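You operate a simulated robot arm through the tools that you are given. There is no shell and no other tool. Be economical: measure what you need, move in short steps, check, and stop when the job is done.

You run a simulated two-armed robot. Do the job below in one go: nothing can be reset, and whatever is moved stays where it is left.

JOB
Move the teal bottle aside and tighten the corner plate screw.
Fine: the bottle goes on the packing shelf's top first; turn the blue hex key till the screw's band shows green, and stand the key back in its block. Set down upright: teal bottle.

It is judged by the outcome, as a careful person would: the job done as asked, and still so three seconds after it is handed in. It fails if anything else is knocked over, pushed out of place, dropped, spilled or broken.

ROBOT AND FRAMES
Two 7-joint arms with two-finger grippers on one trunk, on a base that drives. Base frame: it is fixed to the floor where the robot stands at the start and does not move with it; the origin is under the middle of the robot, x ahead of it, y to its left, z up. Readings come in mm, degrees, newtons and seconds.
The left shoulder is at the start at [60, 123, 945], the right one opposite. With the tool pointing down near the work surface each hand reaches from about 340 to 800 mm from the robot's upright axis, wherever it stands, measured 20 degrees to its own side. Places, roughly: corner plate screw [500, 0, 800]; hex key block [500, -100, 800]; top of the packing shelf [600, -700, 800]. Payload 1.47 kg a hand.
Tool frame (each hand has its own): the origin (TCP) lies between the finger pads and is the grasp point; the fingertips stand 16 mm ahead of it; z points along the fingers, y is the line along which they close. The gripper opens to 87 mm. The gripper's body begins 55 mm behind the TCP.
Orientation is that of the tool frame in the base frame, as a unit quaternion [x, y, z, w]. With the fingers straight down and closing along the base's y, the tool's x points along the base's -x, its y along +y and its z along -z.

CONTROLS
- The arms move only by the tool arm_command. It takes "left_commands", "right_commands" or both (then of equal length, played together; a hand with none holds still); each is a list of rows, each an object (a shift or turn left out is 0, a gripper value left out holds the last) with "translation": the shift along the tool's x, y, z in units of 250 mm (1.0 is 250 mm), a list of three; "delta_rot": the turn, a rotation vector about the tool's x, y, z in units of 180 degrees (1.0 is 180 degrees), a list of three; "jaw": the closure in counts, from 0 (fully open) to 255 (shut). In form: [{"translation": [x, y, z], "delta_rot": [rx, ry, rz], "jaw": jaw}, ...]. A call has 1 to 8 rows; each row is the pose to reach, as a shift and turn from the pose commanded when the call began, along the tool's axes at that moment. A call with a number of a shift or a turn outside -1 to 1 is refused whole. A row lasts 0.2 s, in which the tool goes at most 50 mm and 8.6 degrees; a call with a longer step from one row to the next is refused whole, and so is a gripper value outside its range. Where a pose cannot be reached the arm comes as near as it can. A force on the tool above 40 N (or 10 N above the force at the start of the call, whichever is more), or a blocked arm, ends the call early, and 0.2 s more pass. The fingers move at their own pace (about 153 mm/s each) and stop on an object; they squeeze with about 28 N. The grip force told is the motor's: it shows also when the fingers shut on nothing. Time passes only in rows, and 0.2 s behind the last, so rows that repeat a pose let the fingers close. It gives the time, the measured TCP pose, the force on the tool (base axes), the opening and the grip force at its end, in the units of the frame above (readings bear some noise), with the torque about the TCP (base axes, N m) and any sound that the robot's microphone picked up, and new pictures: "views" is both (left out), scene, wrist or none (wrist: the cameras of the hands that moved).
- Cameras (640 x 400 px; columns grow to the right, rows downward): "scene" is now at [89.9, -7.6, 1501.3]; the picture's right is [-0.11, -0.99, 0.00], its down [-0.74, 0.08, -0.67] and it looks along [0.67, -0.08, -0.74] (base axes); focal length 269 px, centre (320, 200). "left" rides on the left gripper at [73, -12, -90] in its tool frame; the picture's right is [0.16, 0.99, 0.00], its down [-0.72, 0.12, -0.68] and it looks along [-0.67, 0.11, 0.73] (tool axes); focal length 247 px, centre (320, 200). "right" rides on the right gripper at [73, 12, -89] in its tool frame; the picture's right is [-0.16, 0.99, 0.00], its down [-0.72, -0.12, -0.68] and it looks along [-0.67, -0.11, 0.73] (tool axes); focal length 247 px, centre (320, 200). There is no depth. A picture from a camera that has moved, and an enlarged one, comes with that camera's place and axes in the base frame and with its lens.
- raise_lower(by): slides the trunk up (or, below 0, down) by that many mm; the arms and the scene camera ride with it, the base frame stays. It gives what a move gives, with no picture.
- base_move(legs): drives the robot by 1 to 6 legs, each [ahead, left, turn to the left] in mm, mm and degrees, along the robot's own axes; the way and the turn of a leg run together, so that a leg with both is an arc; at most 1500 mm and 180 degrees a leg. The arms and the cameras ride along, it lands a little off, and it stops where it bumps. It gives what a move gives, and a new picture of the scene camera.
- pan_tilt(pan, tilt): turns the head with the scene camera to pan (to the left, within 120 degrees either way) and tilt (down, from -29 to 69), counted from straight ahead of the robot. It gives what a move gives, and a new picture of the scene camera.
- zoom(camera, box): a new picture of the part [left, top, right, bottom] of that camera's present view, enlarged. The clock stands still meanwhile.
- hand_in(): hands the job in; it is judged then, once.

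Go step by step. Nothing tells you exact positions but the pictures and the camera data: compare them with the known pose of the tool, close in by small moves and look again before you grip or let go. The budget is 120 turns and 260 pictures, counting those below and the enlarged ones. Unless the task says otherwise, let go and move clear before handing in, and close with one line.

The tools are called by a JSON object that holds its "name" and its "arguments". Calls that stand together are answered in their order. arm_command: Moves the arms, as the interface text tells. Its arguments: {"type":"object","properties":{"left_commands":{"type":"array"},"right_commands":{"type":"array"},"views":{"type":"string","enum":["both","scene","wrist","none"]}},"required":[]} The other tools are called the same way: raise_lower (by) slides the trunk up or down; base_move (legs) drives the base; pan_tilt (pan, tilt) turns the head that bears the scene camera; zoom (camera, box) takes an enlarged picture of a part of a camera's view; hand_in () hands the job in.

At the start:

```text
time_s: 0.0
left_tcp_pos: [524.4, 108.1, 1049.2]
left_tool_rot: [0.0, 1.0, 0.0, 0.0]
left_wrist_force: [0.3, -0.3, -0.3]
left_moment: [0.02, -0.02, 0.04]
left_width: 86.9
left_grasp_force: 0.2
right_tcp_pos: [361.8, -292.4, 1149.7]
right_tool_rot: [0.0, 1.0, -0.001, 0.0]
right_wrist_force: [-0.3, 0.3, -0.4]
right_moment: [-0.02, 0.0, -0.04]
right_width: 87.1
right_grasp_force: 0.1
trunk travel left (down, up): [-100.0, 130.0]
robot x, y, heading: [-0.1, -1.4, -0.1]
head pan, tilt: [-6.4, 47.9]
```

scene: 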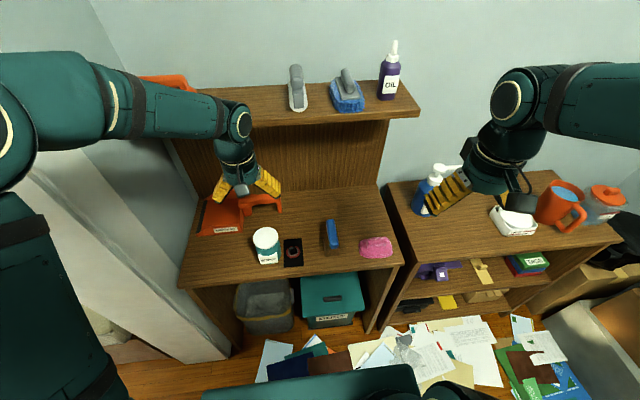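
right: 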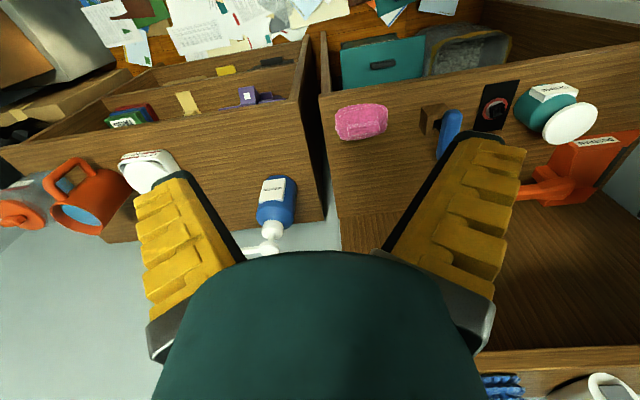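
left: 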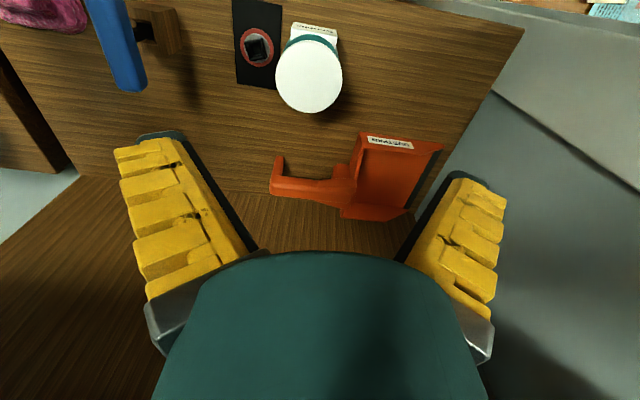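

The teal-bodied bottle with a white lid stands just left of the black plate with the screw. The blue hex key stands in a block to the right of it. I'll enlarge these to measure.

{"name": "zoom", "arguments": {"camera": "scene", "box": [180, 180, 420, 330]}}

{"name": "zoom", "arguments": {"camera": "left", "box": [60, 0, 460, 250]}}

{"name": "zoom", "arguments": {"camera": "scene", "box": [380, 150, 640, 312]}}

```text
2.67 times, centred on (300, 255) of scene
camera zoom: at [89.9, -7.6, 1501.3], right [-0.11, -0.99, 0.0], down [-0.74, 0.08, -0.67], along [0.67, -0.08, -0.74], focal length 718 px, centre (373, 53)
```

zoom: 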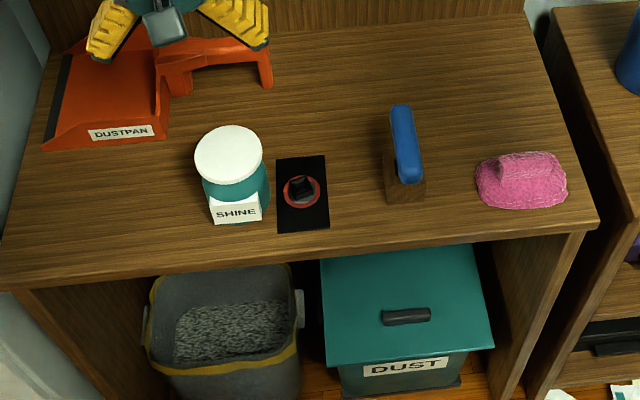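

```text
1.60 times, centred on (260, 125) of left
camera zoom: at [452.2, 95.5, 1138.3], right [-0.16, 0.99, 0.0], down [0.72, 0.12, 0.68], along [0.67, 0.11, -0.73], focal length 395 px, centre (416, 320)
```

zoom: 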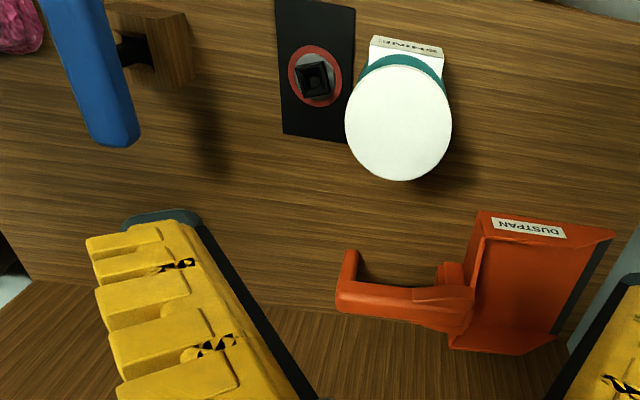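

```text
2.46 times, centred on (510, 231) of scene
camera zoom: at [89.9, -7.6, 1501.3], right [-0.11, -0.99, 0.0], down [-0.74, 0.08, -0.67], along [0.67, -0.08, -0.74], focal length 663 px, centre (-148, 124)
```

zoom: 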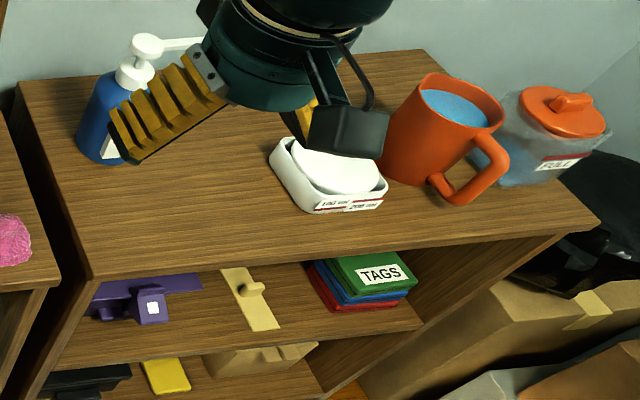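

The bottle is near [533, 95], about 72 mm wide with its top near z 865. The T-handled key is near [538, -97], and the packing shelf top has free space near [540, -480]. The right hand can reach all of these from here, so I'll pull the left hand back and bring the right one over.

{"name": "arm_command", "arguments": {"left_commands": [{"translation": [0.113, 0.1, -0.033]}, {"translation": [0.227, 0.2, -0.067]}, {"translation": [0.34, 0.3, -0.1]}, {"translation": [0.453, 0.4, -0.133]}, {"translation": [0.567, 0.5, -0.167]}, {"translation": [0.68, 0.6, -0.2]}], "right_commands": [{"translation": [-0.057, 0.129, 0.033]}, {"translation": [-0.113, 0.259, 0.067]}, {"translation": [-0.17, 0.388, 0.1]}, {"translation": [-0.227, 0.517, 0.133]}, {"translation": [-0.283, 0.647, 0.167]}, {"translation": [-0.34, 0.776, 0.2]}]}}

```text
time_s: 1.4
left_tcp_pos: [354.6, 257.9, 1098.6]
left_tool_rot: [0.0, 1.0, 0.0, 0.0]
left_wrist_force: [0.5, -0.7, 0.0]
left_moment: [-0.04, -0.01, -0.04]
left_width: 87.0
left_grasp_force: 0.0
right_tcp_pos: [446.9, -98.2, 1102.7]
right_tool_rot: [0.001, 1.0, 0.0, 0.002]
right_wrist_force: [-1.3, -0.1, 0.5]
right_moment: [0.0, 0.0, 0.04]
right_width: 86.7
right_grasp_force: 0.0
trunk travel left (down, up): [-100.0, 130.0]
robot x, y, heading: [-2.2, -0.1, -0.5]
head pan, tilt: [-6.4, 47.9]
camera scene: at [89.5, -6.5, 1501.4], right [-0.11, -0.99, 0.0], down [-0.74, 0.08, -0.67], along [0.67, -0.08, -0.74], focal length 269 px, centre (320, 200)
camera right: at [374.1, -87.5, 1191.1], right [0.16, 0.99, 0.0], down [0.72, -0.12, 0.68], along [0.67, -0.11, -0.73], focal length 247 px, centre (320, 200)
camera left: at [281.3, 247.3, 1187.5], right [-0.16, 0.99, 0.0], down [0.72, 0.12, 0.68], along [0.67, 0.11, -0.73], focal length 247 px, centre (320, 200)
```

scene: 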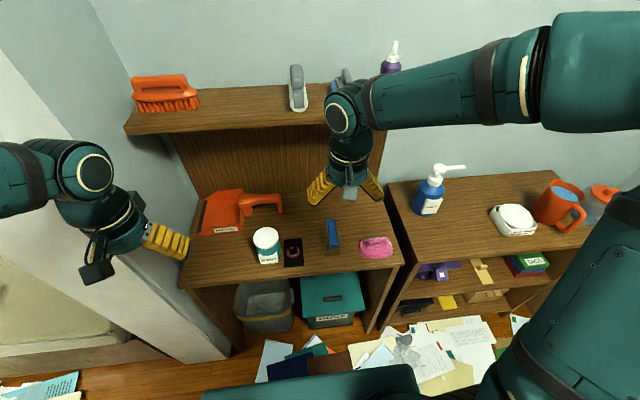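
right: 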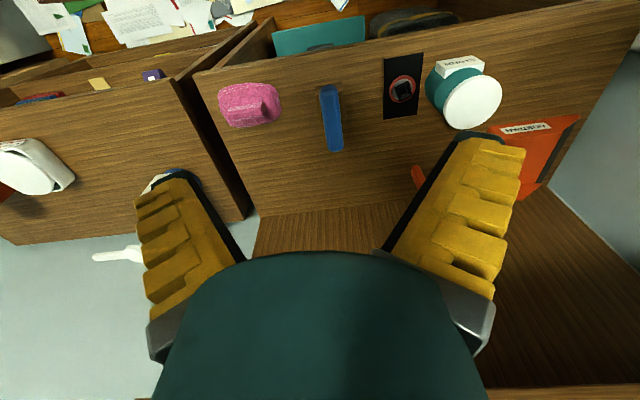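
left: 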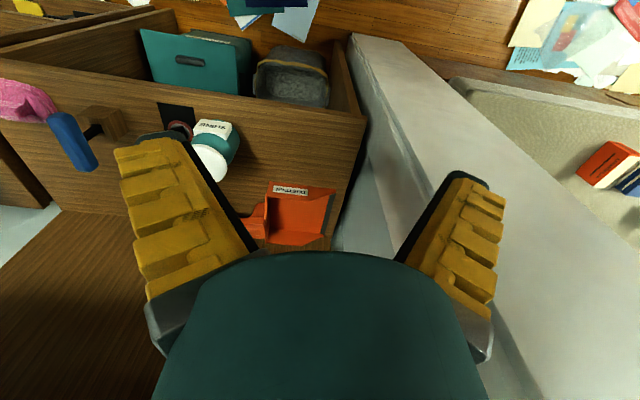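

The left arm is clear. I'll enlarge both views to triangulate the bottle, screw and key.

{"name": "zoom", "arguments": {"camera": "right", "box": [290, 30, 530, 180]}}

{"name": "zoom", "arguments": {"camera": "scene", "box": [240, 200, 368, 280]}}

{"name": "zoom", "arguments": {"camera": "left", "box": [30, 80, 270, 230]}}

```text
2.67 times, centred on (410, 105) of right
camera zoom: at [374.1, -87.5, 1191.1], right [0.16, 0.99, 0.0], down [0.72, -0.12, 0.68], along [0.67, -0.11, -0.73], focal length 659 px, centre (80, 453)
```

zoom: 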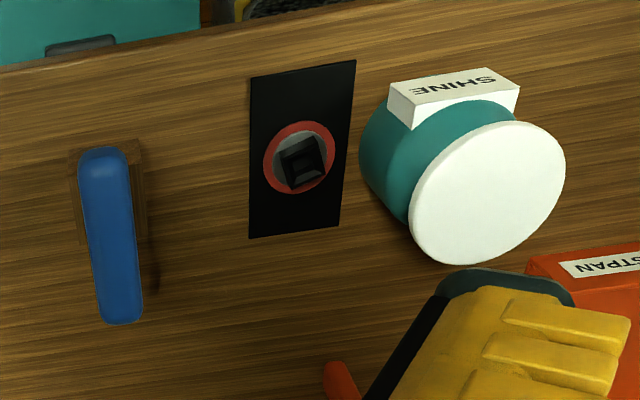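

```text
5.00 times, centred on (304, 240) of scene
camera zoom: at [89.5, -6.5, 1501.4], right [-0.11, -0.99, 0.0], down [-0.74, 0.08, -0.67], along [0.67, -0.08, -0.74], focal length 1346 px, centre (400, 0)
```

zoom: 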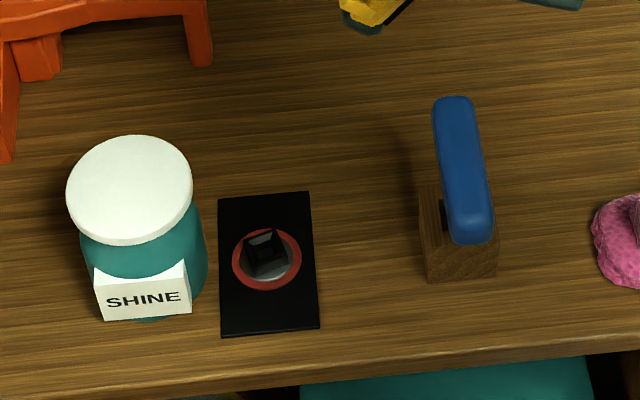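

```text
2.67 times, centred on (150, 155) of left
camera zoom: at [281.3, 247.3, 1187.5], right [-0.16, 0.99, 0.0], down [0.72, 0.12, 0.68], along [0.67, 0.11, -0.73], focal length 659 px, centre (773, 320)
```

zoom: 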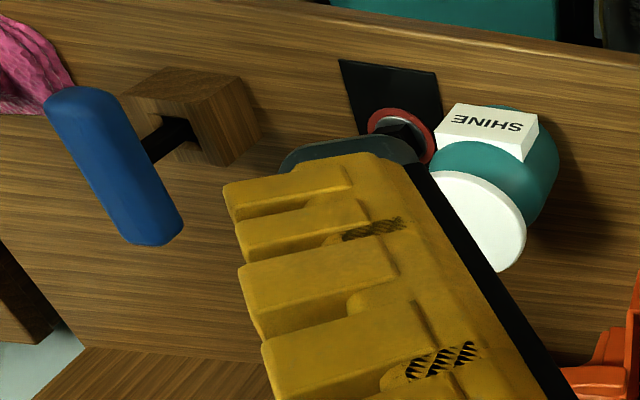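

I get the bottle lid centre at about [531, 91, 871], the screw at [534, 21, 782], and the key handle spanning x 490–577 at y -97, z 857. Next the right hand goes above the bottle.

{"name": "arm_command", "arguments": {"right_commands": [{"translation": [-0.056, 0.126, 0.095]}, {"translation": [-0.112, 0.252, 0.191]}, {"translation": [-0.168, 0.378, 0.286]}, {"translation": [-0.224, 0.504, 0.381]}, {"translation": [-0.28, 0.63, 0.477]}, {"translation": [-0.336, 0.756, 0.572]}, {"translation": [-0.336, 0.756, 0.572]}]}}

```text
time_s: 3.0
left_tcp_pos: [355.4, 256.7, 1098.9]
left_tool_rot: [-0.001, 1.0, 0.001, -0.001]
left_wrist_force: [0.4, 0.0, -0.4]
left_moment: [0.03, 0.0, 0.04]
left_width: 86.9
left_grasp_force: 0.1
right_tcp_pos: [531.5, 88.8, 959.5]
right_tool_rot: [0.001, 1.0, -0.002, 0.002]
right_wrist_force: [0.0, 0.3, -0.9]
right_moment: [0.02, 0.01, -0.01]
right_width: 87.0
right_grasp_force: 0.1
trunk travel left (down, up): [-100.0, 130.0]
robot x, y, heading: [0.7, -1.2, 0.0]
head pan, tilt: [-6.4, 47.9]
camera scene: at [89.5, -8.3, 1501.4], right [-0.11, -0.99, 0.0], down [-0.74, 0.08, -0.67], along [0.67, -0.07, -0.74], focal length 269 px, centre (320, 200)
camera right: at [458.4, 99.6, 1047.7], right [0.16, 0.99, 0.0], down [0.72, -0.12, 0.68], along [0.67, -0.11, -0.73], focal length 247 px, centre (320, 200)
```

scene: 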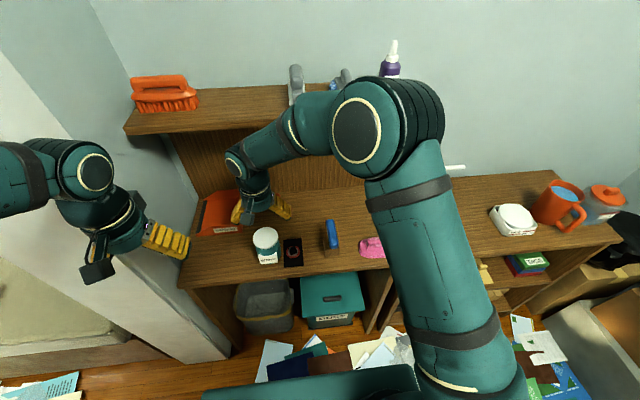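
right: 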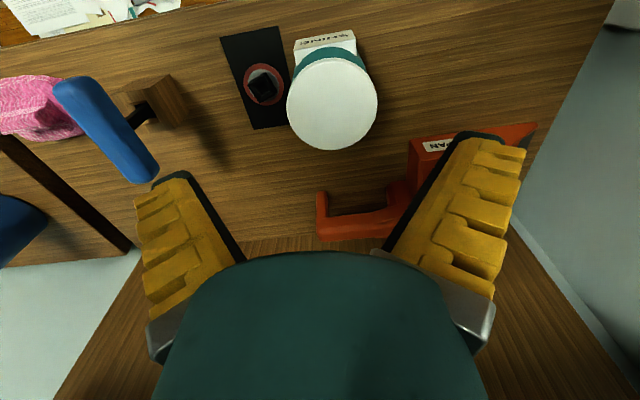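

The lid appears slightly left of the tool axis, so I'll enlarge to centre precisely.

{"name": "zoom", "arguments": {"camera": "right", "box": [220, 20, 412, 140]}}

```text
3.33 times, centred on (316, 80) of right
camera zoom: at [458.4, 99.6, 1047.7], right [0.16, 0.99, 0.0], down [0.72, -0.12, 0.68], along [0.67, -0.11, -0.73], focal length 823 px, centre (333, 600)
```

zoom: 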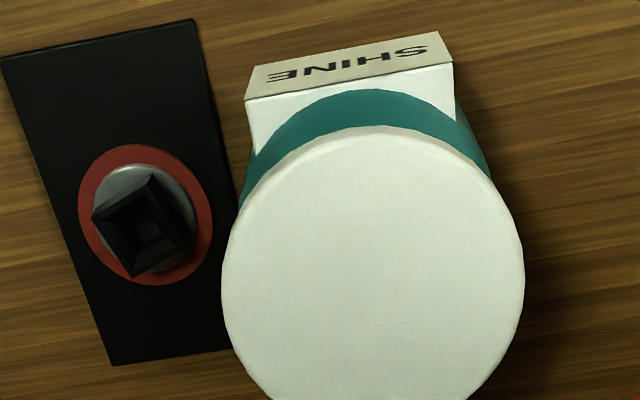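

{"name": "arm_command", "arguments": {"right_commands": [{"translation": [0.004, 0.03, 0.1]}, {"translation": [0.004, 0.03, 0.22]}, {"translation": [0.004, 0.03, 0.22]}], "views": "wrist"}}

{"name": "zoom", "arguments": {"camera": "right", "box": [160, 20, 480, 220]}}

{"name": "zoom", "arguments": {"camera": "scene", "box": [220, 180, 348, 260]}}

```text
time_s: 3.8
left_tcp_pos: [354.2, 258.1, 1098.6]
left_tool_rot: [0.0, 1.0, 0.0, 0.001]
left_wrist_force: [-0.2, -0.2, -0.9]
left_moment: [-0.02, -0.01, -0.01]
left_width: 87.1
left_grasp_force: 0.0
right_tcp_pos: [530.7, 96.2, 903.2]
right_tool_rot: [0.002, 1.0, -0.002, 0.001]
right_wrist_force: [-0.5, 0.4, -0.3]
right_moment: [0.0, 0.01, -0.02]
right_width: 86.9
right_grasp_force: 0.0
trunk travel left (down, up): [-100.0, 130.0]
robot x, y, heading: [1.9, -2.9, 0.2]
head pan, tilt: [-6.4, 47.9]
camera right: at [458.2, 106.9, 992.0], right [0.16, 0.99, 0.0], down [0.72, -0.12, 0.68], along [0.67, -0.11, -0.73], focal length 247 px, centre (320, 200)
```

right: 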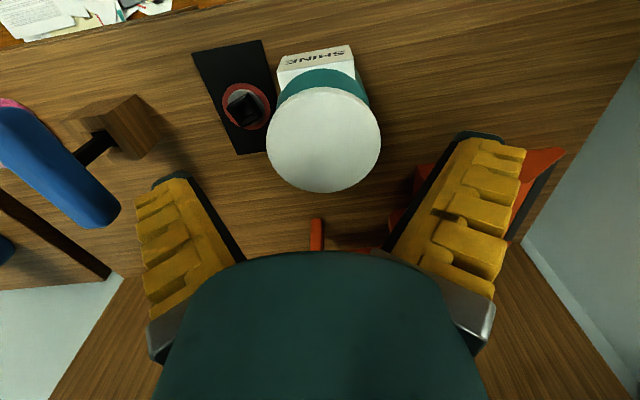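

```text
2.00 times, centred on (320, 120) of right
camera zoom: at [458.2, 106.9, 992.0], right [0.16, 0.99, 0.0], down [0.72, -0.12, 0.68], along [0.67, -0.11, -0.73], focal length 494 px, centre (320, 360)
```

zoom: 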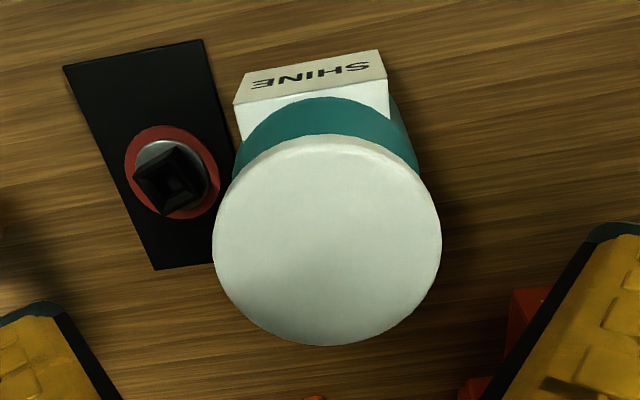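

```text
5.00 times, centred on (284, 220) of scene
camera zoom: at [89.7, -7.7, 1501.4], right [-0.11, -0.99, 0.0], down [-0.74, 0.08, -0.67], along [0.67, -0.08, -0.74], focal length 1346 px, centre (500, 100)
```

zoom: 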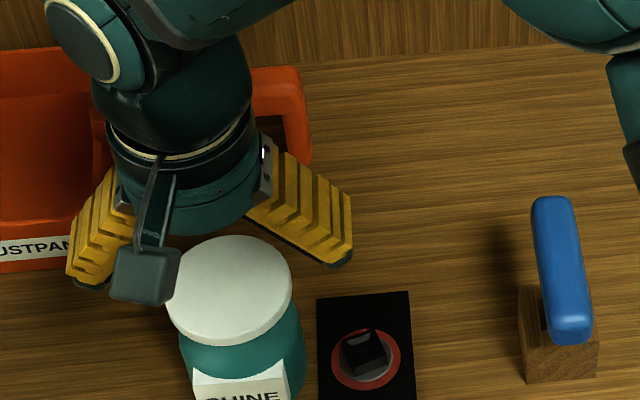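

{"name": "arm_command", "arguments": {"right_commands": [{"translation": [-0.02, 0.003, 0.05]}, {"translation": [-0.02, 0.003, 0.14]}, {"translation": [-0.02, 0.003, 0.14]}], "views": "both"}}

{"name": "zoom", "arguments": {"camera": "scene", "box": [220, 190, 348, 270]}}

```text
time_s: 4.6
left_tcp_pos: [356.2, 256.7, 1098.7]
left_tool_rot: [0.0, 1.0, 0.001, 0.0]
left_wrist_force: [0.4, -0.3, -0.5]
left_moment: [-0.01, -0.02, -0.01]
left_width: 87.0
left_grasp_force: 0.0
right_tcp_pos: [535.6, 97.0, 869.1]
right_tool_rot: [0.001, 1.0, -0.002, 0.0]
right_wrist_force: [0.1, -0.5, 0.4]
right_moment: [0.01, -0.02, 0.0]
right_width: 86.7
right_grasp_force: 0.1
trunk travel left (down, up): [-100.0, 130.0]
robot x, y, heading: [-1.6, -1.6, -0.1]
head pan, tilt: [-6.4, 47.9]
camera scene: at [89.8, -7.8, 1501.4], right [-0.11, -0.99, 0.0], down [-0.74, 0.08, -0.67], along [0.67, -0.08, -0.74], focal length 269 px, centre (320, 200)
camera right: at [463.3, 107.5, 957.2], right [0.16, 0.99, 0.0], down [0.72, -0.12, 0.68], along [0.67, -0.11, -0.73], focal length 247 px, centre (320, 200)
```

scene: 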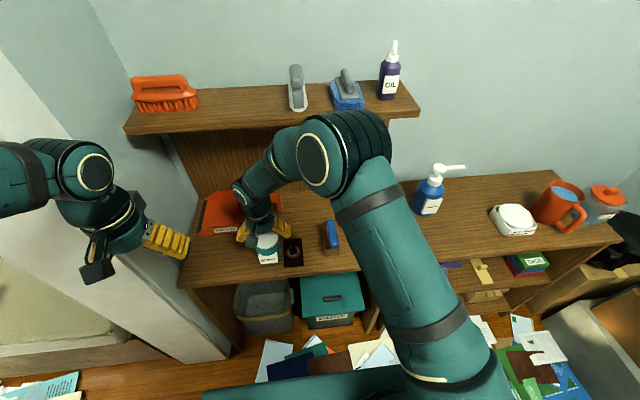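
right: 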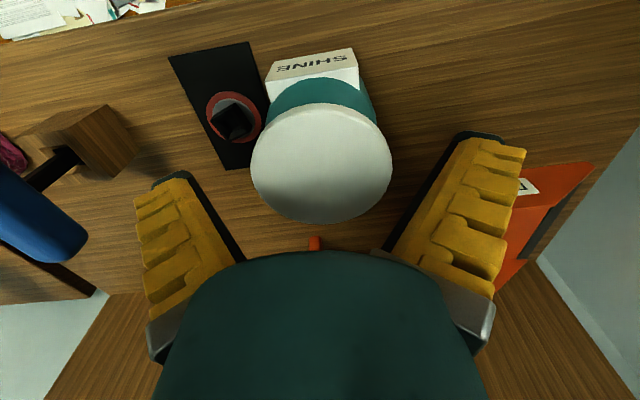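

```text
5.00 times, centred on (284, 230) of scene
camera zoom: at [89.8, -7.8, 1501.4], right [-0.11, -0.99, 0.0], down [-0.74, 0.08, -0.67], along [0.67, -0.08, -0.74], focal length 1346 px, centre (500, 50)
```

zoom: 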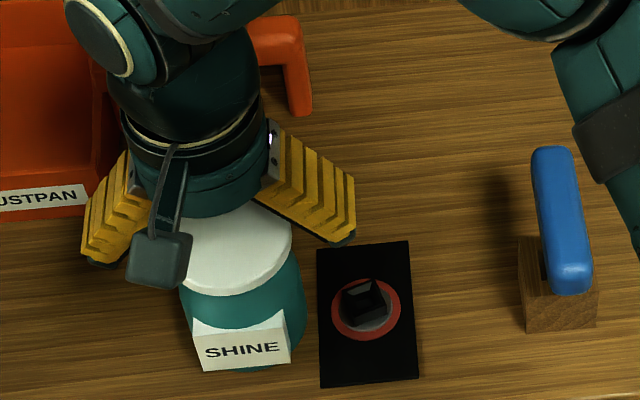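

The bottle is now centred in the hand, with the lid at about z 853 and about 73 mm wide. I'll descend and look before closing.

{"name": "arm_command", "arguments": {"right_commands": [{"translation": [0, 0, 0.05]}, {"translation": [0, 0, 0.1]}, {"translation": [0, 0, 0.15]}, {"translation": [0, 0, 0.196]}, {"translation": [0, 0, 0.196]}], "views": "both"}}

{"name": "zoom", "arguments": {"camera": "scene", "box": [220, 190, 348, 270]}}

```text
time_s: 5.8
left_tcp_pos: [354.1, 256.8, 1099.0]
left_tool_rot: [0.0, 1.0, 0.001, 0.001]
left_wrist_force: [0.1, -0.4, 1.0]
left_moment: [0.04, -0.04, -0.02]
left_width: 87.0
left_grasp_force: 0.0
right_tcp_pos: [536.2, 96.4, 821.8]
right_tool_rot: [0.001, 1.0, -0.001, 0.003]
right_wrist_force: [2.3, 1.0, 20.8]
right_moment: [-0.08, 0.01, 0.0]
right_width: 92.6
right_grasp_force: 8.5
trunk travel left (down, up): [-100.0, 130.0]
robot x, y, heading: [-0.1, 0.0, 0.2]
head pan, tilt: [-6.4, 47.9]
camera scene: at [88.8, -7.9, 1501.5], right [-0.11, -0.99, 0.0], down [-0.74, 0.08, -0.67], along [0.67, -0.07, -0.74], focal length 269 px, centre (320, 200)
camera right: at [462.7, 107.4, 909.2], right [0.16, 0.99, 0.0], down [0.72, -0.12, 0.68], along [0.68, -0.11, -0.73], focal length 247 px, centre (320, 200)
```

scene: 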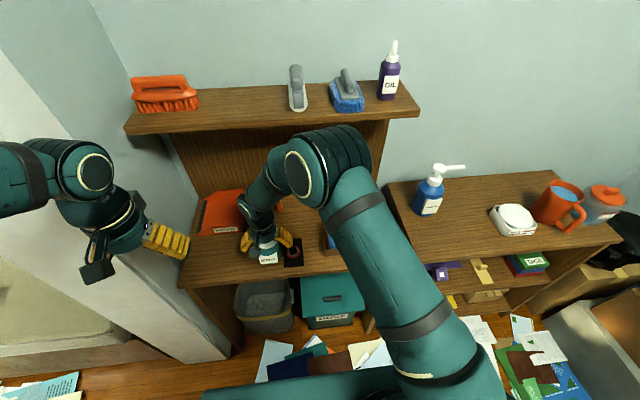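
right: 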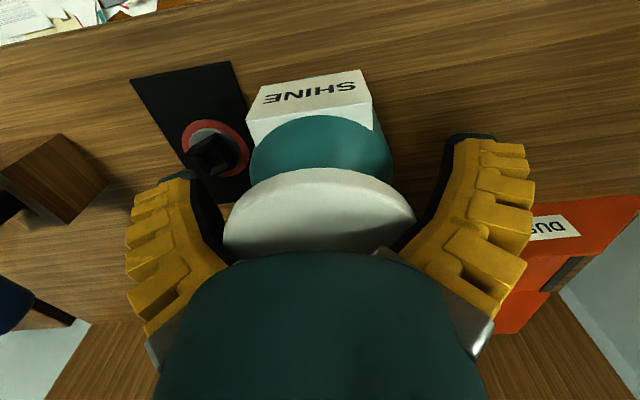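

```text
5.00 times, centred on (284, 230) of scene
camera zoom: at [88.8, -7.9, 1501.5], right [-0.11, -0.99, 0.0], down [-0.74, 0.08, -0.67], along [0.67, -0.07, -0.74], focal length 1346 px, centre (500, 50)
```

zoom: 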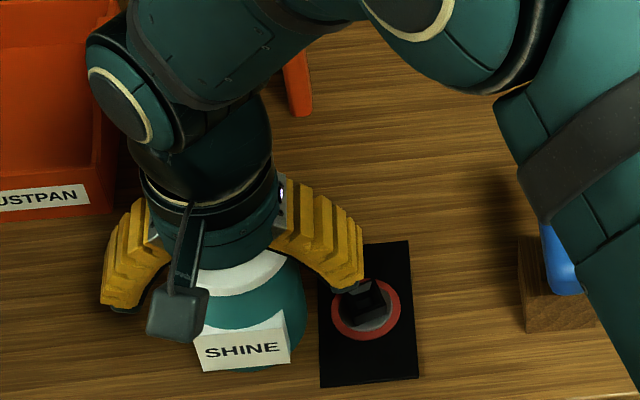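

The splayed fingers narrow toward the palm and are wedging on the lid (20 N upward). I'll back up 20 mm so the lid sits near the TCP.

{"name": "arm_command", "arguments": {"right_commands": [{"translation": [0, 0, -0.03]}, {"translation": [0, 0, -0.06]}, {"translation": [0, 0, -0.08]}, {"translation": [0, 0, -0.08]}], "views": "both"}}

{"name": "zoom", "arguments": {"camera": "scene", "box": [220, 190, 348, 270]}}

```text
time_s: 6.8
left_tcp_pos: [355.9, 256.8, 1098.7]
left_tool_rot: [0.0, 1.0, -0.001, 0.001]
left_wrist_force: [0.5, 0.5, 0.3]
left_moment: [0.01, -0.03, -0.02]
left_width: 86.9
left_grasp_force: 0.0
right_tcp_pos: [535.6, 96.1, 840.0]
right_tool_rot: [0.001, 1.0, -0.001, 0.0]
right_wrist_force: [-0.4, 0.1, 0.5]
right_moment: [0.0, 0.01, 0.05]
right_width: 87.1
right_grasp_force: 0.1
trunk travel left (down, up): [-100.0, 130.0]
robot x, y, heading: [-1.7, 1.1, -0.2]
head pan, tilt: [-6.4, 47.9]
camera scene: at [90.0, -7.7, 1501.3], right [-0.11, -0.99, 0.0], down [-0.74, 0.08, -0.67], along [0.67, -0.08, -0.74], focal length 269 px, centre (320, 200)
camera right: at [462.7, 107.8, 927.8], right [0.16, 0.99, 0.0], down [0.72, -0.12, 0.68], along [0.67, -0.11, -0.73], focal length 247 px, centre (320, 200)
```

scene: 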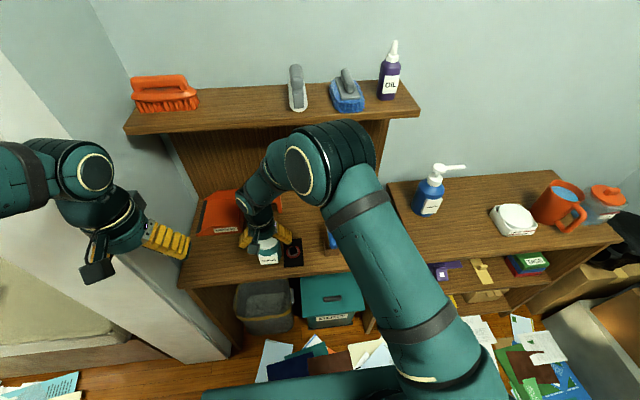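
right: 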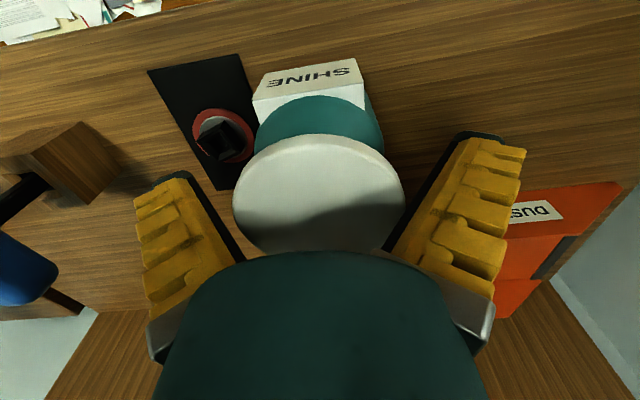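

```text
5.00 times, centred on (284, 230) of scene
camera zoom: at [90.0, -7.7, 1501.3], right [-0.11, -0.99, 0.0], down [-0.74, 0.08, -0.67], along [0.67, -0.08, -0.74], focal length 1346 px, centre (500, 50)
```

zoom: 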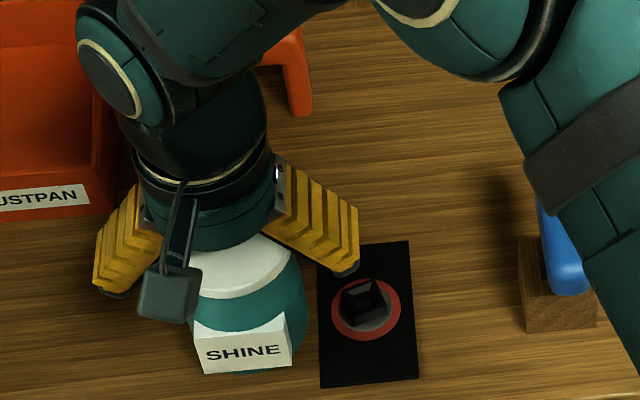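

Force is back to zero and the bottle hasn't moved. Closing now.

{"name": "arm_command", "arguments": {"right_commands": [{"jaw": 60}, {"jaw": 255}, {"jaw": 255}, {"jaw": 255}], "views": "wrist"}}

```text
time_s: 7.8
left_tcp_pos: [356.0, 257.4, 1099.0]
left_tool_rot: [0.0, 1.0, 0.001, 0.0]
left_wrist_force: [-0.5, 0.1, 0.5]
left_moment: [-0.02, 0.01, -0.02]
left_width: 87.1
left_grasp_force: 0.0
right_tcp_pos: [534.9, 97.6, 839.1]
right_tool_rot: [0.0, 1.0, -0.001, 0.001]
right_wrist_force: [0.2, 0.1, 0.9]
right_moment: [-0.03, -0.02, 0.04]
right_width: 73.4
right_grasp_force: 28.0
trunk travel left (down, up): [-100.0, 130.0]
robot x, y, heading: [1.7, 0.2, 0.0]
head pan, tilt: [-6.4, 47.9]
camera right: at [463.0, 107.9, 927.9], right [0.16, 0.99, 0.0], down [0.72, -0.12, 0.68], along [0.67, -0.11, -0.73], focal length 247 px, centre (320, 200)
```

right: 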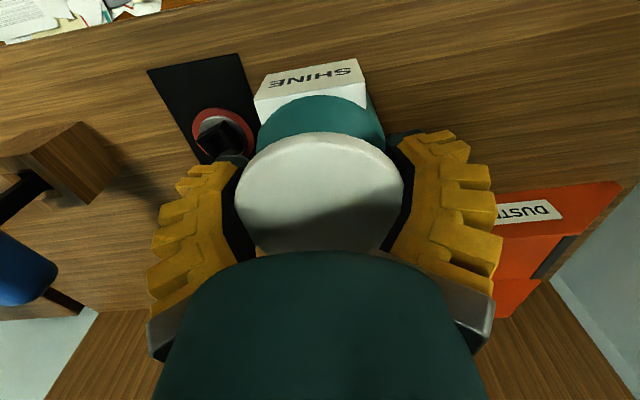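

Grip is firm at 73 mm. I'll lift straight up.

{"name": "arm_command", "arguments": {"right_commands": [{"translation": [0, 0, -0.05]}, {"translation": [0, 0, -0.15]}, {"translation": [0, 0, -0.3]}, {"translation": [0, 0, -0.48]}, {"translation": [0, 0, -0.6]}], "views": "both"}}

```text
time_s: 9.0
left_tcp_pos: [357.0, 256.4, 1099.0]
left_tool_rot: [0.0, 1.0, 0.0, 0.0]
left_wrist_force: [0.3, 0.1, 0.4]
left_moment: [-0.01, 0.02, 0.02]
left_width: 86.8
left_grasp_force: 0.0
right_tcp_pos: [533.8, 99.0, 989.5]
right_tool_rot: [0.001, 1.0, -0.001, 0.0]
right_wrist_force: [0.3, -0.9, -0.8]
right_moment: [0.0, -0.01, 0.01]
right_width: 73.5
right_grasp_force: 28.1
trunk travel left (down, up): [-100.0, 130.0]
robot x, y, heading: [-0.5, -2.3, -0.3]
head pan, tilt: [-6.4, 47.9]
camera scene: at [89.7, -7.7, 1501.4], right [-0.11, -0.99, 0.0], down [-0.74, 0.08, -0.67], along [0.67, -0.07, -0.74], focal length 269 px, centre (320, 200)
camera right: at [462.3, 108.9, 1078.5], right [0.16, 0.99, 0.0], down [0.72, -0.12, 0.68], along [0.67, -0.11, -0.73], focal length 247 px, centre (320, 200)
```

scene: 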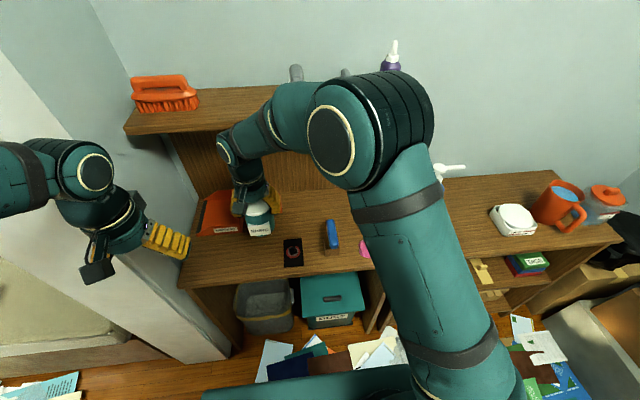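
right: 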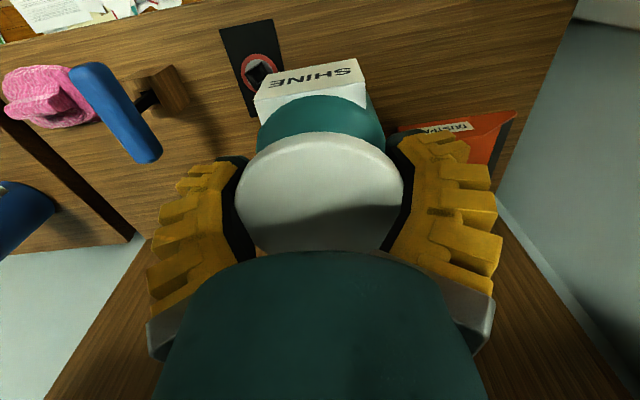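

Bottle is lifted cleanly. Now I carry it right toward [520, -520] at this height.

{"name": "arm_command", "arguments": {"right_commands": [{"translation": [0.0, -0.08, 0]}, {"translation": [0.01, -0.23, 0]}, {"translation": [0.02, -0.39, 0]}, {"translation": [0.03, -0.55, 0]}, {"translation": [0.04, -0.7, 0]}, {"translation": [0.05, -0.85, 0]}, {"translation": [0.056, -1.0, 0]}], "views": "none"}}

{"name": "arm_command", "arguments": {"right_commands": [{"translation": [0.0, -0.12, 0]}, {"translation": [0.0, -0.26, 0]}, {"translation": [0.0, -0.4, 0]}, {"translation": [0.0, -0.55, 0]}, {"translation": [0.0, -0.7, 0]}, {"translation": [0.0, -0.85, 0]}, {"translation": [0.0, -0.95, 0]}], "views": "both"}}

```text
time_s: 10.6
left_tcp_pos: [354.4, 257.3, 1099.2]
left_tool_rot: [0.0, 1.0, 0.001, 0.0]
left_wrist_force: [-0.3, 0.7, 0.4]
left_moment: [0.01, 0.02, 0.01]
left_width: 87.1
left_grasp_force: 0.1
right_tcp_pos: [520.5, -152.6, 989.3]
right_tool_rot: [0.001, 1.0, -0.001, 0.001]
right_wrist_force: [-0.5, 0.5, -1.1]
right_moment: [0.03, 0.0, -0.04]
right_width: 73.6
right_grasp_force: 27.8
trunk travel left (down, up): [-100.0, 130.0]
robot x, y, heading: [-2.1, -0.5, -0.1]
head pan, tilt: [-6.4, 47.9]
```

```text
time_s: 12.2
left_tcp_pos: [356.1, 257.0, 1098.6]
left_tool_rot: [0.0, 1.0, 0.0, 0.0]
left_wrist_force: [-0.6, 0.9, 0.5]
left_moment: [0.01, 0.0, -0.01]
left_width: 87.0
left_grasp_force: 0.1
right_tcp_pos: [519.7, -391.2, 990.6]
right_tool_rot: [0.001, 1.0, 0.001, 0.0]
right_wrist_force: [-0.1, -0.2, -1.1]
right_moment: [0.01, 0.02, 0.02]
right_width: 73.6
right_grasp_force: 27.5
trunk travel left (down, up): [-100.0, 130.0]
robot x, y, heading: [3.3, 3.6, 0.0]
head pan, tilt: [-6.4, 47.9]
camera scene: at [90.0, -8.1, 1501.3], right [-0.11, -0.99, 0.0], down [-0.74, 0.08, -0.67], along [0.67, -0.07, -0.74], focal length 269 px, centre (320, 200)
camera right: at [447.5, -380.3, 1078.3], right [0.16, 0.99, 0.0], down [0.72, -0.12, 0.68], along [0.67, -0.11, -0.73], focal length 247 px, centre (320, 200)
```

scene: 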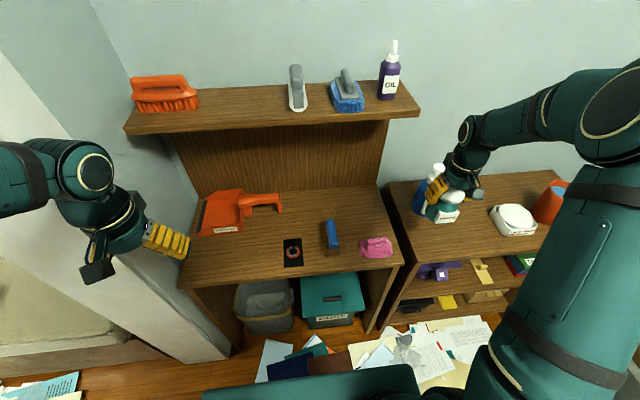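
right: 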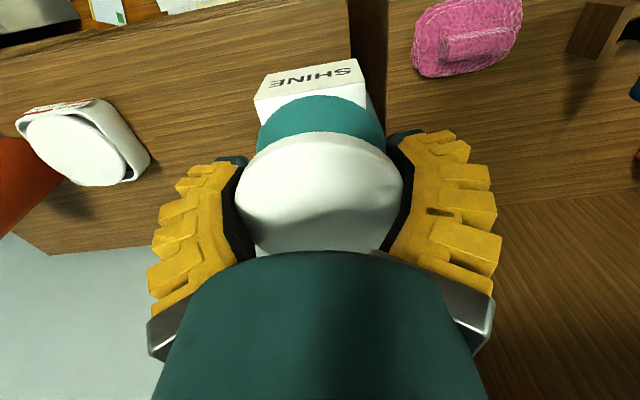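

The dish is near y -640 and the pump dispenser is behind, so I'll set the bottle down at about [515, -487]. Shifting over there and checking clearances.

{"name": "arm_command", "arguments": {"right_commands": [{"translation": [0.01, -0.13, 0.05]}, {"translation": [0.02, -0.26, 0.12]}, {"translation": [0.02, -0.385, 0.2]}, {"translation": [0.02, -0.385, 0.2]}], "views": "both"}}

{"name": "zoom", "arguments": {"camera": "scene", "box": [380, 140, 572, 260]}}

```text
time_s: 13.2
left_tcp_pos: [355.8, 257.8, 1098.2]
left_tool_rot: [0.0, 1.0, 0.0, 0.0]
left_wrist_force: [0.3, 0.3, -0.3]
left_moment: [0.0, 0.02, -0.02]
left_width: 87.0
left_grasp_force: 0.0
right_tcp_pos: [514.5, -486.4, 939.9]
right_tool_rot: [0.001, 1.0, 0.0, 0.001]
right_wrist_force: [1.2, -0.3, -1.5]
right_moment: [0.0, -0.02, -0.01]
right_width: 73.5
right_grasp_force: 28.2
trunk travel left (down, up): [-100.0, 130.0]
robot x, y, heading: [-0.7, 2.1, -0.2]
head pan, tilt: [-6.4, 47.9]
camera scene: at [89.8, -6.9, 1501.4], right [-0.11, -0.99, 0.0], down [-0.74, 0.08, -0.67], along [0.67, -0.08, -0.74], focal length 269 px, centre (320, 200)
camera right: at [442.3, -475.7, 1028.1], right [0.16, 0.99, 0.0], down [0.72, -0.12, 0.68], along [0.67, -0.11, -0.73], focal length 247 px, centre (320, 200)
```

scene: 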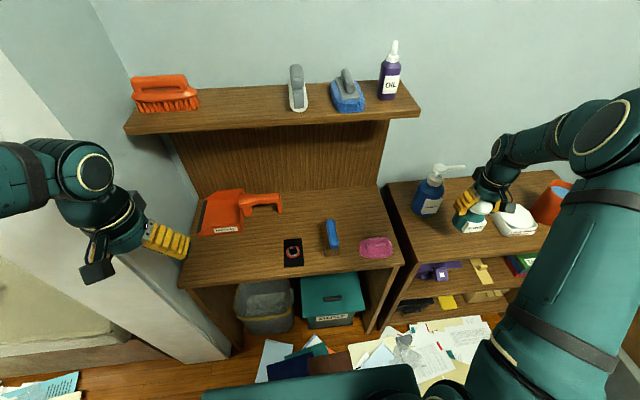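
right: 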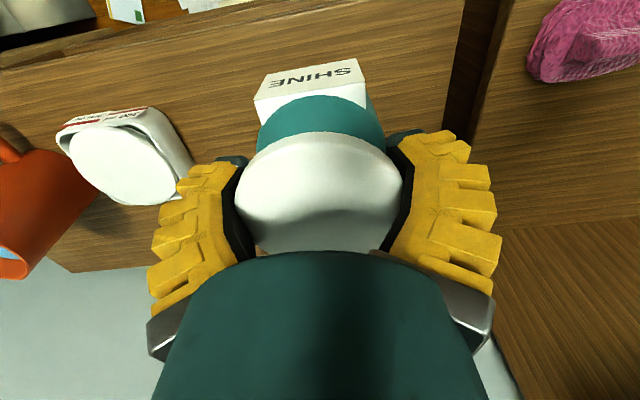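

```text
3.33 times, centred on (476, 200) of scene
camera zoom: at [89.8, -6.9, 1501.4], right [-0.11, -0.99, 0.0], down [-0.74, 0.08, -0.67], along [0.67, -0.08, -0.74], focal length 897 px, centre (-200, 200)
```

zoom: 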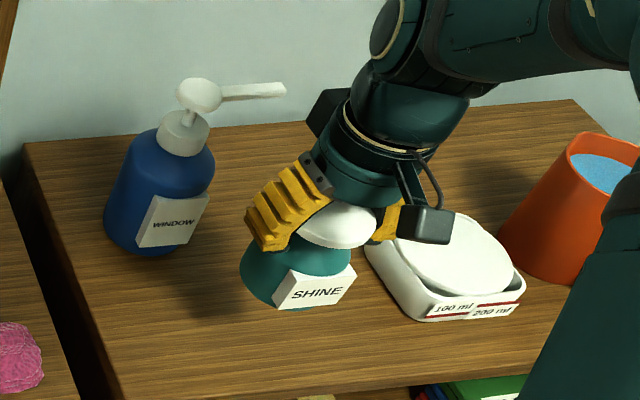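

There's clear space: dispenser to the left-rear, dish to the right. Lowering toward the surface.

{"name": "arm_command", "arguments": {"right_commands": [{"translation": [-0.02, 0, 0.1]}, {"translation": [-0.04, 0, 0.2]}, {"translation": [-0.04, 0, 0.3]}, {"translation": [-0.04, 0, 0.34]}, {"translation": [-0.04, 0, 0.34]}], "views": "both"}}

{"name": "zoom", "arguments": {"camera": "scene", "box": [380, 160, 572, 280]}}

```text
time_s: 14.4
left_tcp_pos: [354.5, 256.7, 1099.2]
left_tool_rot: [0.001, 1.0, 0.001, 0.0]
left_wrist_force: [-0.3, 0.4, -0.1]
left_moment: [-0.02, -0.02, 0.03]
left_width: 87.0
left_grasp_force: 0.1
right_tcp_pos: [525.4, -486.4, 855.1]
right_tool_rot: [0.001, 1.0, -0.001, 0.001]
right_wrist_force: [-1.3, -0.3, -1.2]
right_moment: [0.01, 0.04, -0.03]
right_width: 73.4
right_grasp_force: 27.9
trunk travel left (down, up): [-100.0, 130.0]
robot x, y, heading: [-0.6, 2.0, -0.0]
head pan, tilt: [-6.4, 47.9]
camera scene: at [90.0, -7.7, 1501.4], right [-0.11, -0.99, 0.0], down [-0.74, 0.08, -0.67], along [0.67, -0.08, -0.74], focal length 269 px, centre (320, 200)
camera right: at [452.7, -476.3, 943.3], right [0.16, 0.99, 0.0], down [0.72, -0.12, 0.68], along [0.67, -0.11, -0.73], focal length 247 px, centre (320, 200)
```

scene: 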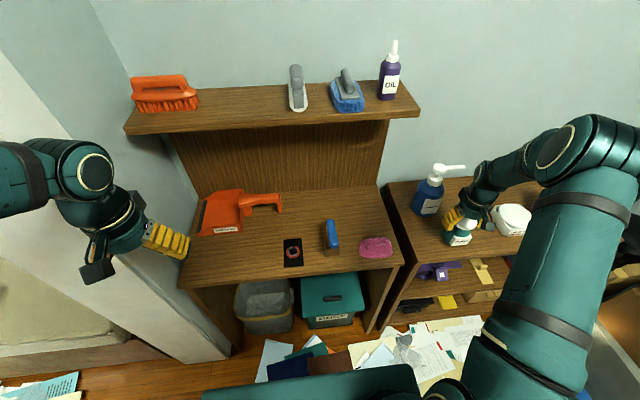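
right: 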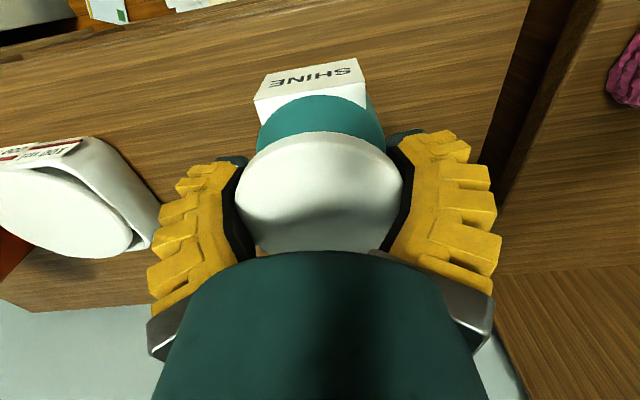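

```text
3.33 times, centred on (476, 220) of scene
camera zoom: at [90.0, -7.7, 1501.4], right [-0.11, -0.99, 0.0], down [-0.74, 0.08, -0.67], along [0.67, -0.08, -0.74], focal length 897 px, centre (-200, 133)
```

zoom: 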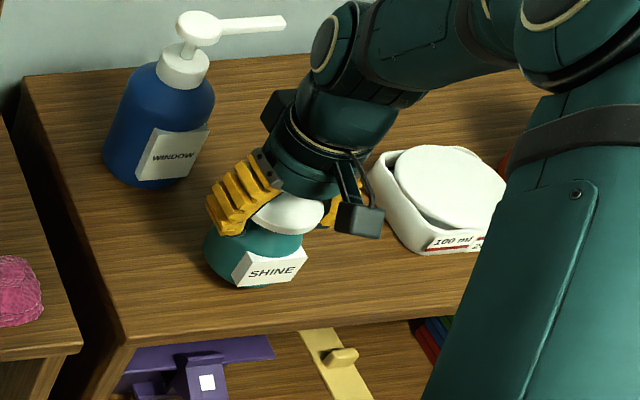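

{"name": "arm_command", "arguments": {"right_commands": [{"translation": [0, 0, 0.016]}, {"translation": [0, 0, 0.032]}, {"translation": [0, 0, 0.048]}, {"translation": [0, 0, 0.06]}, {"translation": [0, 0, 0.06]}], "views": "none"}}

{"name": "zoom", "arguments": {"camera": "scene", "box": [420, 190, 516, 250]}}

```text
time_s: 15.6
left_tcp_pos: [355.4, 258.2, 1098.7]
left_tool_rot: [0.0, 1.0, 0.0, 0.0]
left_wrist_force: [-0.2, -0.5, -0.4]
left_moment: [-0.02, 0.05, 0.03]
left_width: 87.1
left_grasp_force: 0.1
right_tcp_pos: [525.1, -489.0, 840.2]
right_tool_rot: [0.001, 1.0, 0.0, 0.0]
right_wrist_force: [-0.3, -0.1, -1.5]
right_moment: [0.01, 0.02, 0.02]
right_width: 73.3
right_grasp_force: 28.2
trunk travel left (down, up): [-100.0, 130.0]
robot x, y, heading: [-0.4, -0.5, -0.4]
head pan, tilt: [-6.4, 47.9]
```

```text
6.67 times, centred on (468, 220) of scene
camera zoom: at [90.0, -7.7, 1501.3], right [-0.11, -0.99, 0.0], down [-0.74, 0.08, -0.67], along [0.67, -0.08, -0.74], focal length 1795 px, centre (-667, 67)
```

zoom: 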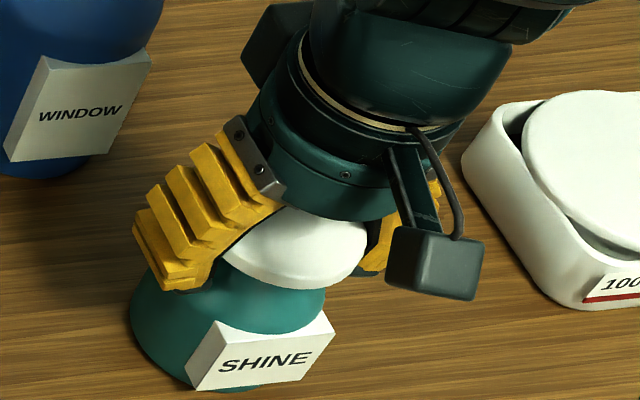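

{"name": "arm_command", "arguments": {"right_commands": [{"translation": [0, 0, 0.01]}, {"translation": [0, 0, 0.02]}, {"translation": [0, 0, 0.03]}, {"translation": [0, 0, 0.04]}, {"translation": [0, 0, 0.05]}], "views": "none"}}

{"name": "zoom", "arguments": {"camera": "scene", "box": [420, 190, 516, 250]}}

```text
time_s: 16.8
left_tcp_pos: [353.7, 257.3, 1099.0]
left_tool_rot: [0.0, 1.0, 0.0, 0.001]
left_wrist_force: [-0.4, 0.1, -1.1]
left_moment: [0.01, 0.02, 0.05]
left_width: 87.0
left_grasp_force: 0.1
right_tcp_pos: [526.5, -486.5, 835.3]
right_tool_rot: [0.001, 1.0, -0.003, 0.007]
right_wrist_force: [-4.4, 2.8, 17.9]
right_moment: [-0.21, 0.07, -0.07]
right_width: 73.9
right_grasp_force: 28.0
trunk travel left (down, up): [-100.0, 130.0]
robot x, y, heading: [1.6, -0.7, 0.1]
head pan, tilt: [-6.4, 47.9]
stopped in row 5 (right hand): the force on the tool passed its limit at 41 N (the readings are from after the stop); the commanded pose is now the measured one
```

```text
6.67 times, centred on (468, 220) of scene
camera zoom: at [88.0, -6.3, 1501.4], right [-0.11, -0.99, 0.0], down [-0.74, 0.08, -0.67], along [0.67, -0.08, -0.74], focal length 1795 px, centre (-667, 67)
```

zoom: 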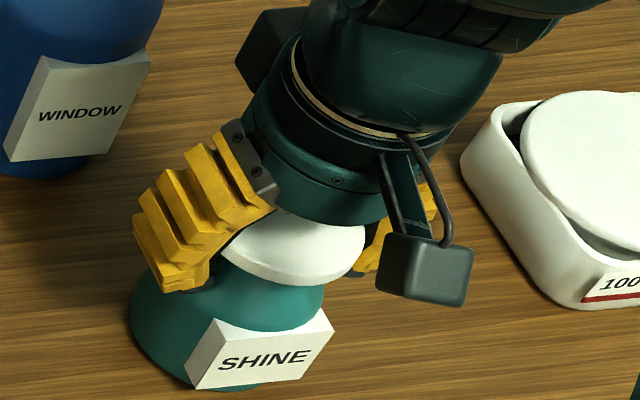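

The bottle is resting on the shelf. I'll ease up 2 mm to take off the pressure, then open and look.

{"name": "arm_command", "arguments": {"right_commands": [{"translation": [0, 0, -0.006]}, {"translation": [0, 0, -0.008]}, {"translation": [0, 0, -0.008], "jaw": 120}, {"translation": [0, 0, -0.008], "jaw": 0}, {"translation": [0, 0, -0.008], "jaw": 0}], "views": "wrist"}}

{"name": "zoom", "arguments": {"camera": "scene", "box": [420, 190, 516, 250]}}

```text
time_s: 18.0
left_tcp_pos: [356.3, 256.6, 1098.7]
left_tool_rot: [0.0, 1.0, 0.0, -0.001]
left_wrist_force: [-0.3, -0.2, 0.1]
left_moment: [-0.01, 0.01, 0.02]
left_width: 87.2
left_grasp_force: 0.0
right_tcp_pos: [527.8, -487.8, 833.9]
right_tool_rot: [0.001, 1.0, -0.002, 0.004]
right_wrist_force: [0.2, 0.1, 0.2]
right_moment: [-0.06, 0.05, 0.03]
right_width: 86.9
right_grasp_force: 0.0
trunk travel left (down, up): [-100.0, 130.0]
robot x, y, heading: [-0.4, 0.7, 0.1]
head pan, tilt: [-6.4, 47.9]
camera right: at [454.8, -477.2, 921.5], right [0.16, 0.99, 0.0], down [0.72, -0.11, 0.69], along [0.68, -0.11, -0.73], focal length 247 px, centre (320, 200)
```

right: 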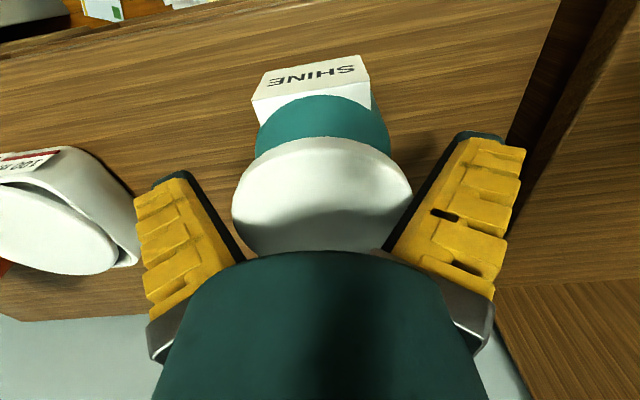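

```text
6.67 times, centred on (468, 220) of scene
camera zoom: at [90.3, -7.9, 1501.3], right [-0.11, -0.99, 0.0], down [-0.74, 0.08, -0.67], along [0.67, -0.07, -0.74], focal length 1795 px, centre (-667, 67)
```

zoom: 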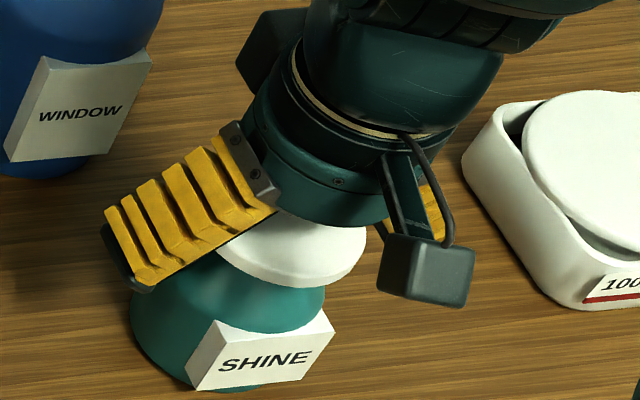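

Bottle released and standing. I'll retract straight up.

{"name": "arm_command", "arguments": {"right_commands": [{"translation": [0, 0, -0.04]}, {"translation": [0, 0, -0.12]}, {"translation": [0, 0, -0.28]}, {"translation": [0, 0, -0.45]}, {"translation": [0, 0, -0.6], "delta_rot": [-0.0013, 0.0025, 0]}], "views": "scene"}}

{"name": "zoom", "arguments": {"camera": "scene", "box": [380, 160, 572, 280]}}

```text
time_s: 19.2
left_tcp_pos: [354.5, 256.7, 1098.9]
left_tool_rot: [0.0, 1.0, -0.001, 0.0]
left_wrist_force: [-0.2, 0.4, 0.5]
left_moment: [-0.02, -0.02, -0.01]
left_width: 87.0
left_grasp_force: 0.0
right_tcp_pos: [526.0, -486.1, 985.6]
right_tool_rot: [0.001, 1.0, -0.001, 0.001]
right_wrist_force: [-0.6, 0.1, 0.0]
right_moment: [0.01, -0.03, -0.01]
right_width: 86.9
right_grasp_force: 0.0
trunk travel left (down, up): [-100.0, 130.0]
robot x, y, heading: [1.7, -0.9, -0.0]
head pan, tilt: [-6.4, 47.9]
camera scene: at [89.5, -7.3, 1501.4], right [-0.11, -0.99, 0.0], down [-0.74, 0.08, -0.67], along [0.67, -0.08, -0.74], focal length 269 px, centre (320, 200)
```

scene: 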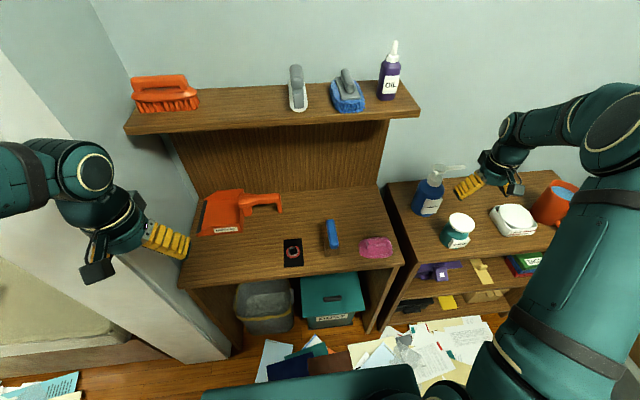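

```text
3.33 times, centred on (476, 220) of scene
camera zoom: at [89.5, -7.3, 1501.4], right [-0.11, -0.99, 0.0], down [-0.74, 0.08, -0.67], along [0.67, -0.08, -0.74], focal length 897 px, centre (-200, 133)
```

zoom: 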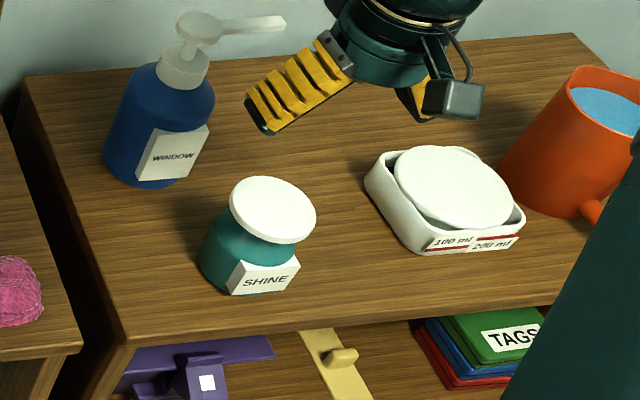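

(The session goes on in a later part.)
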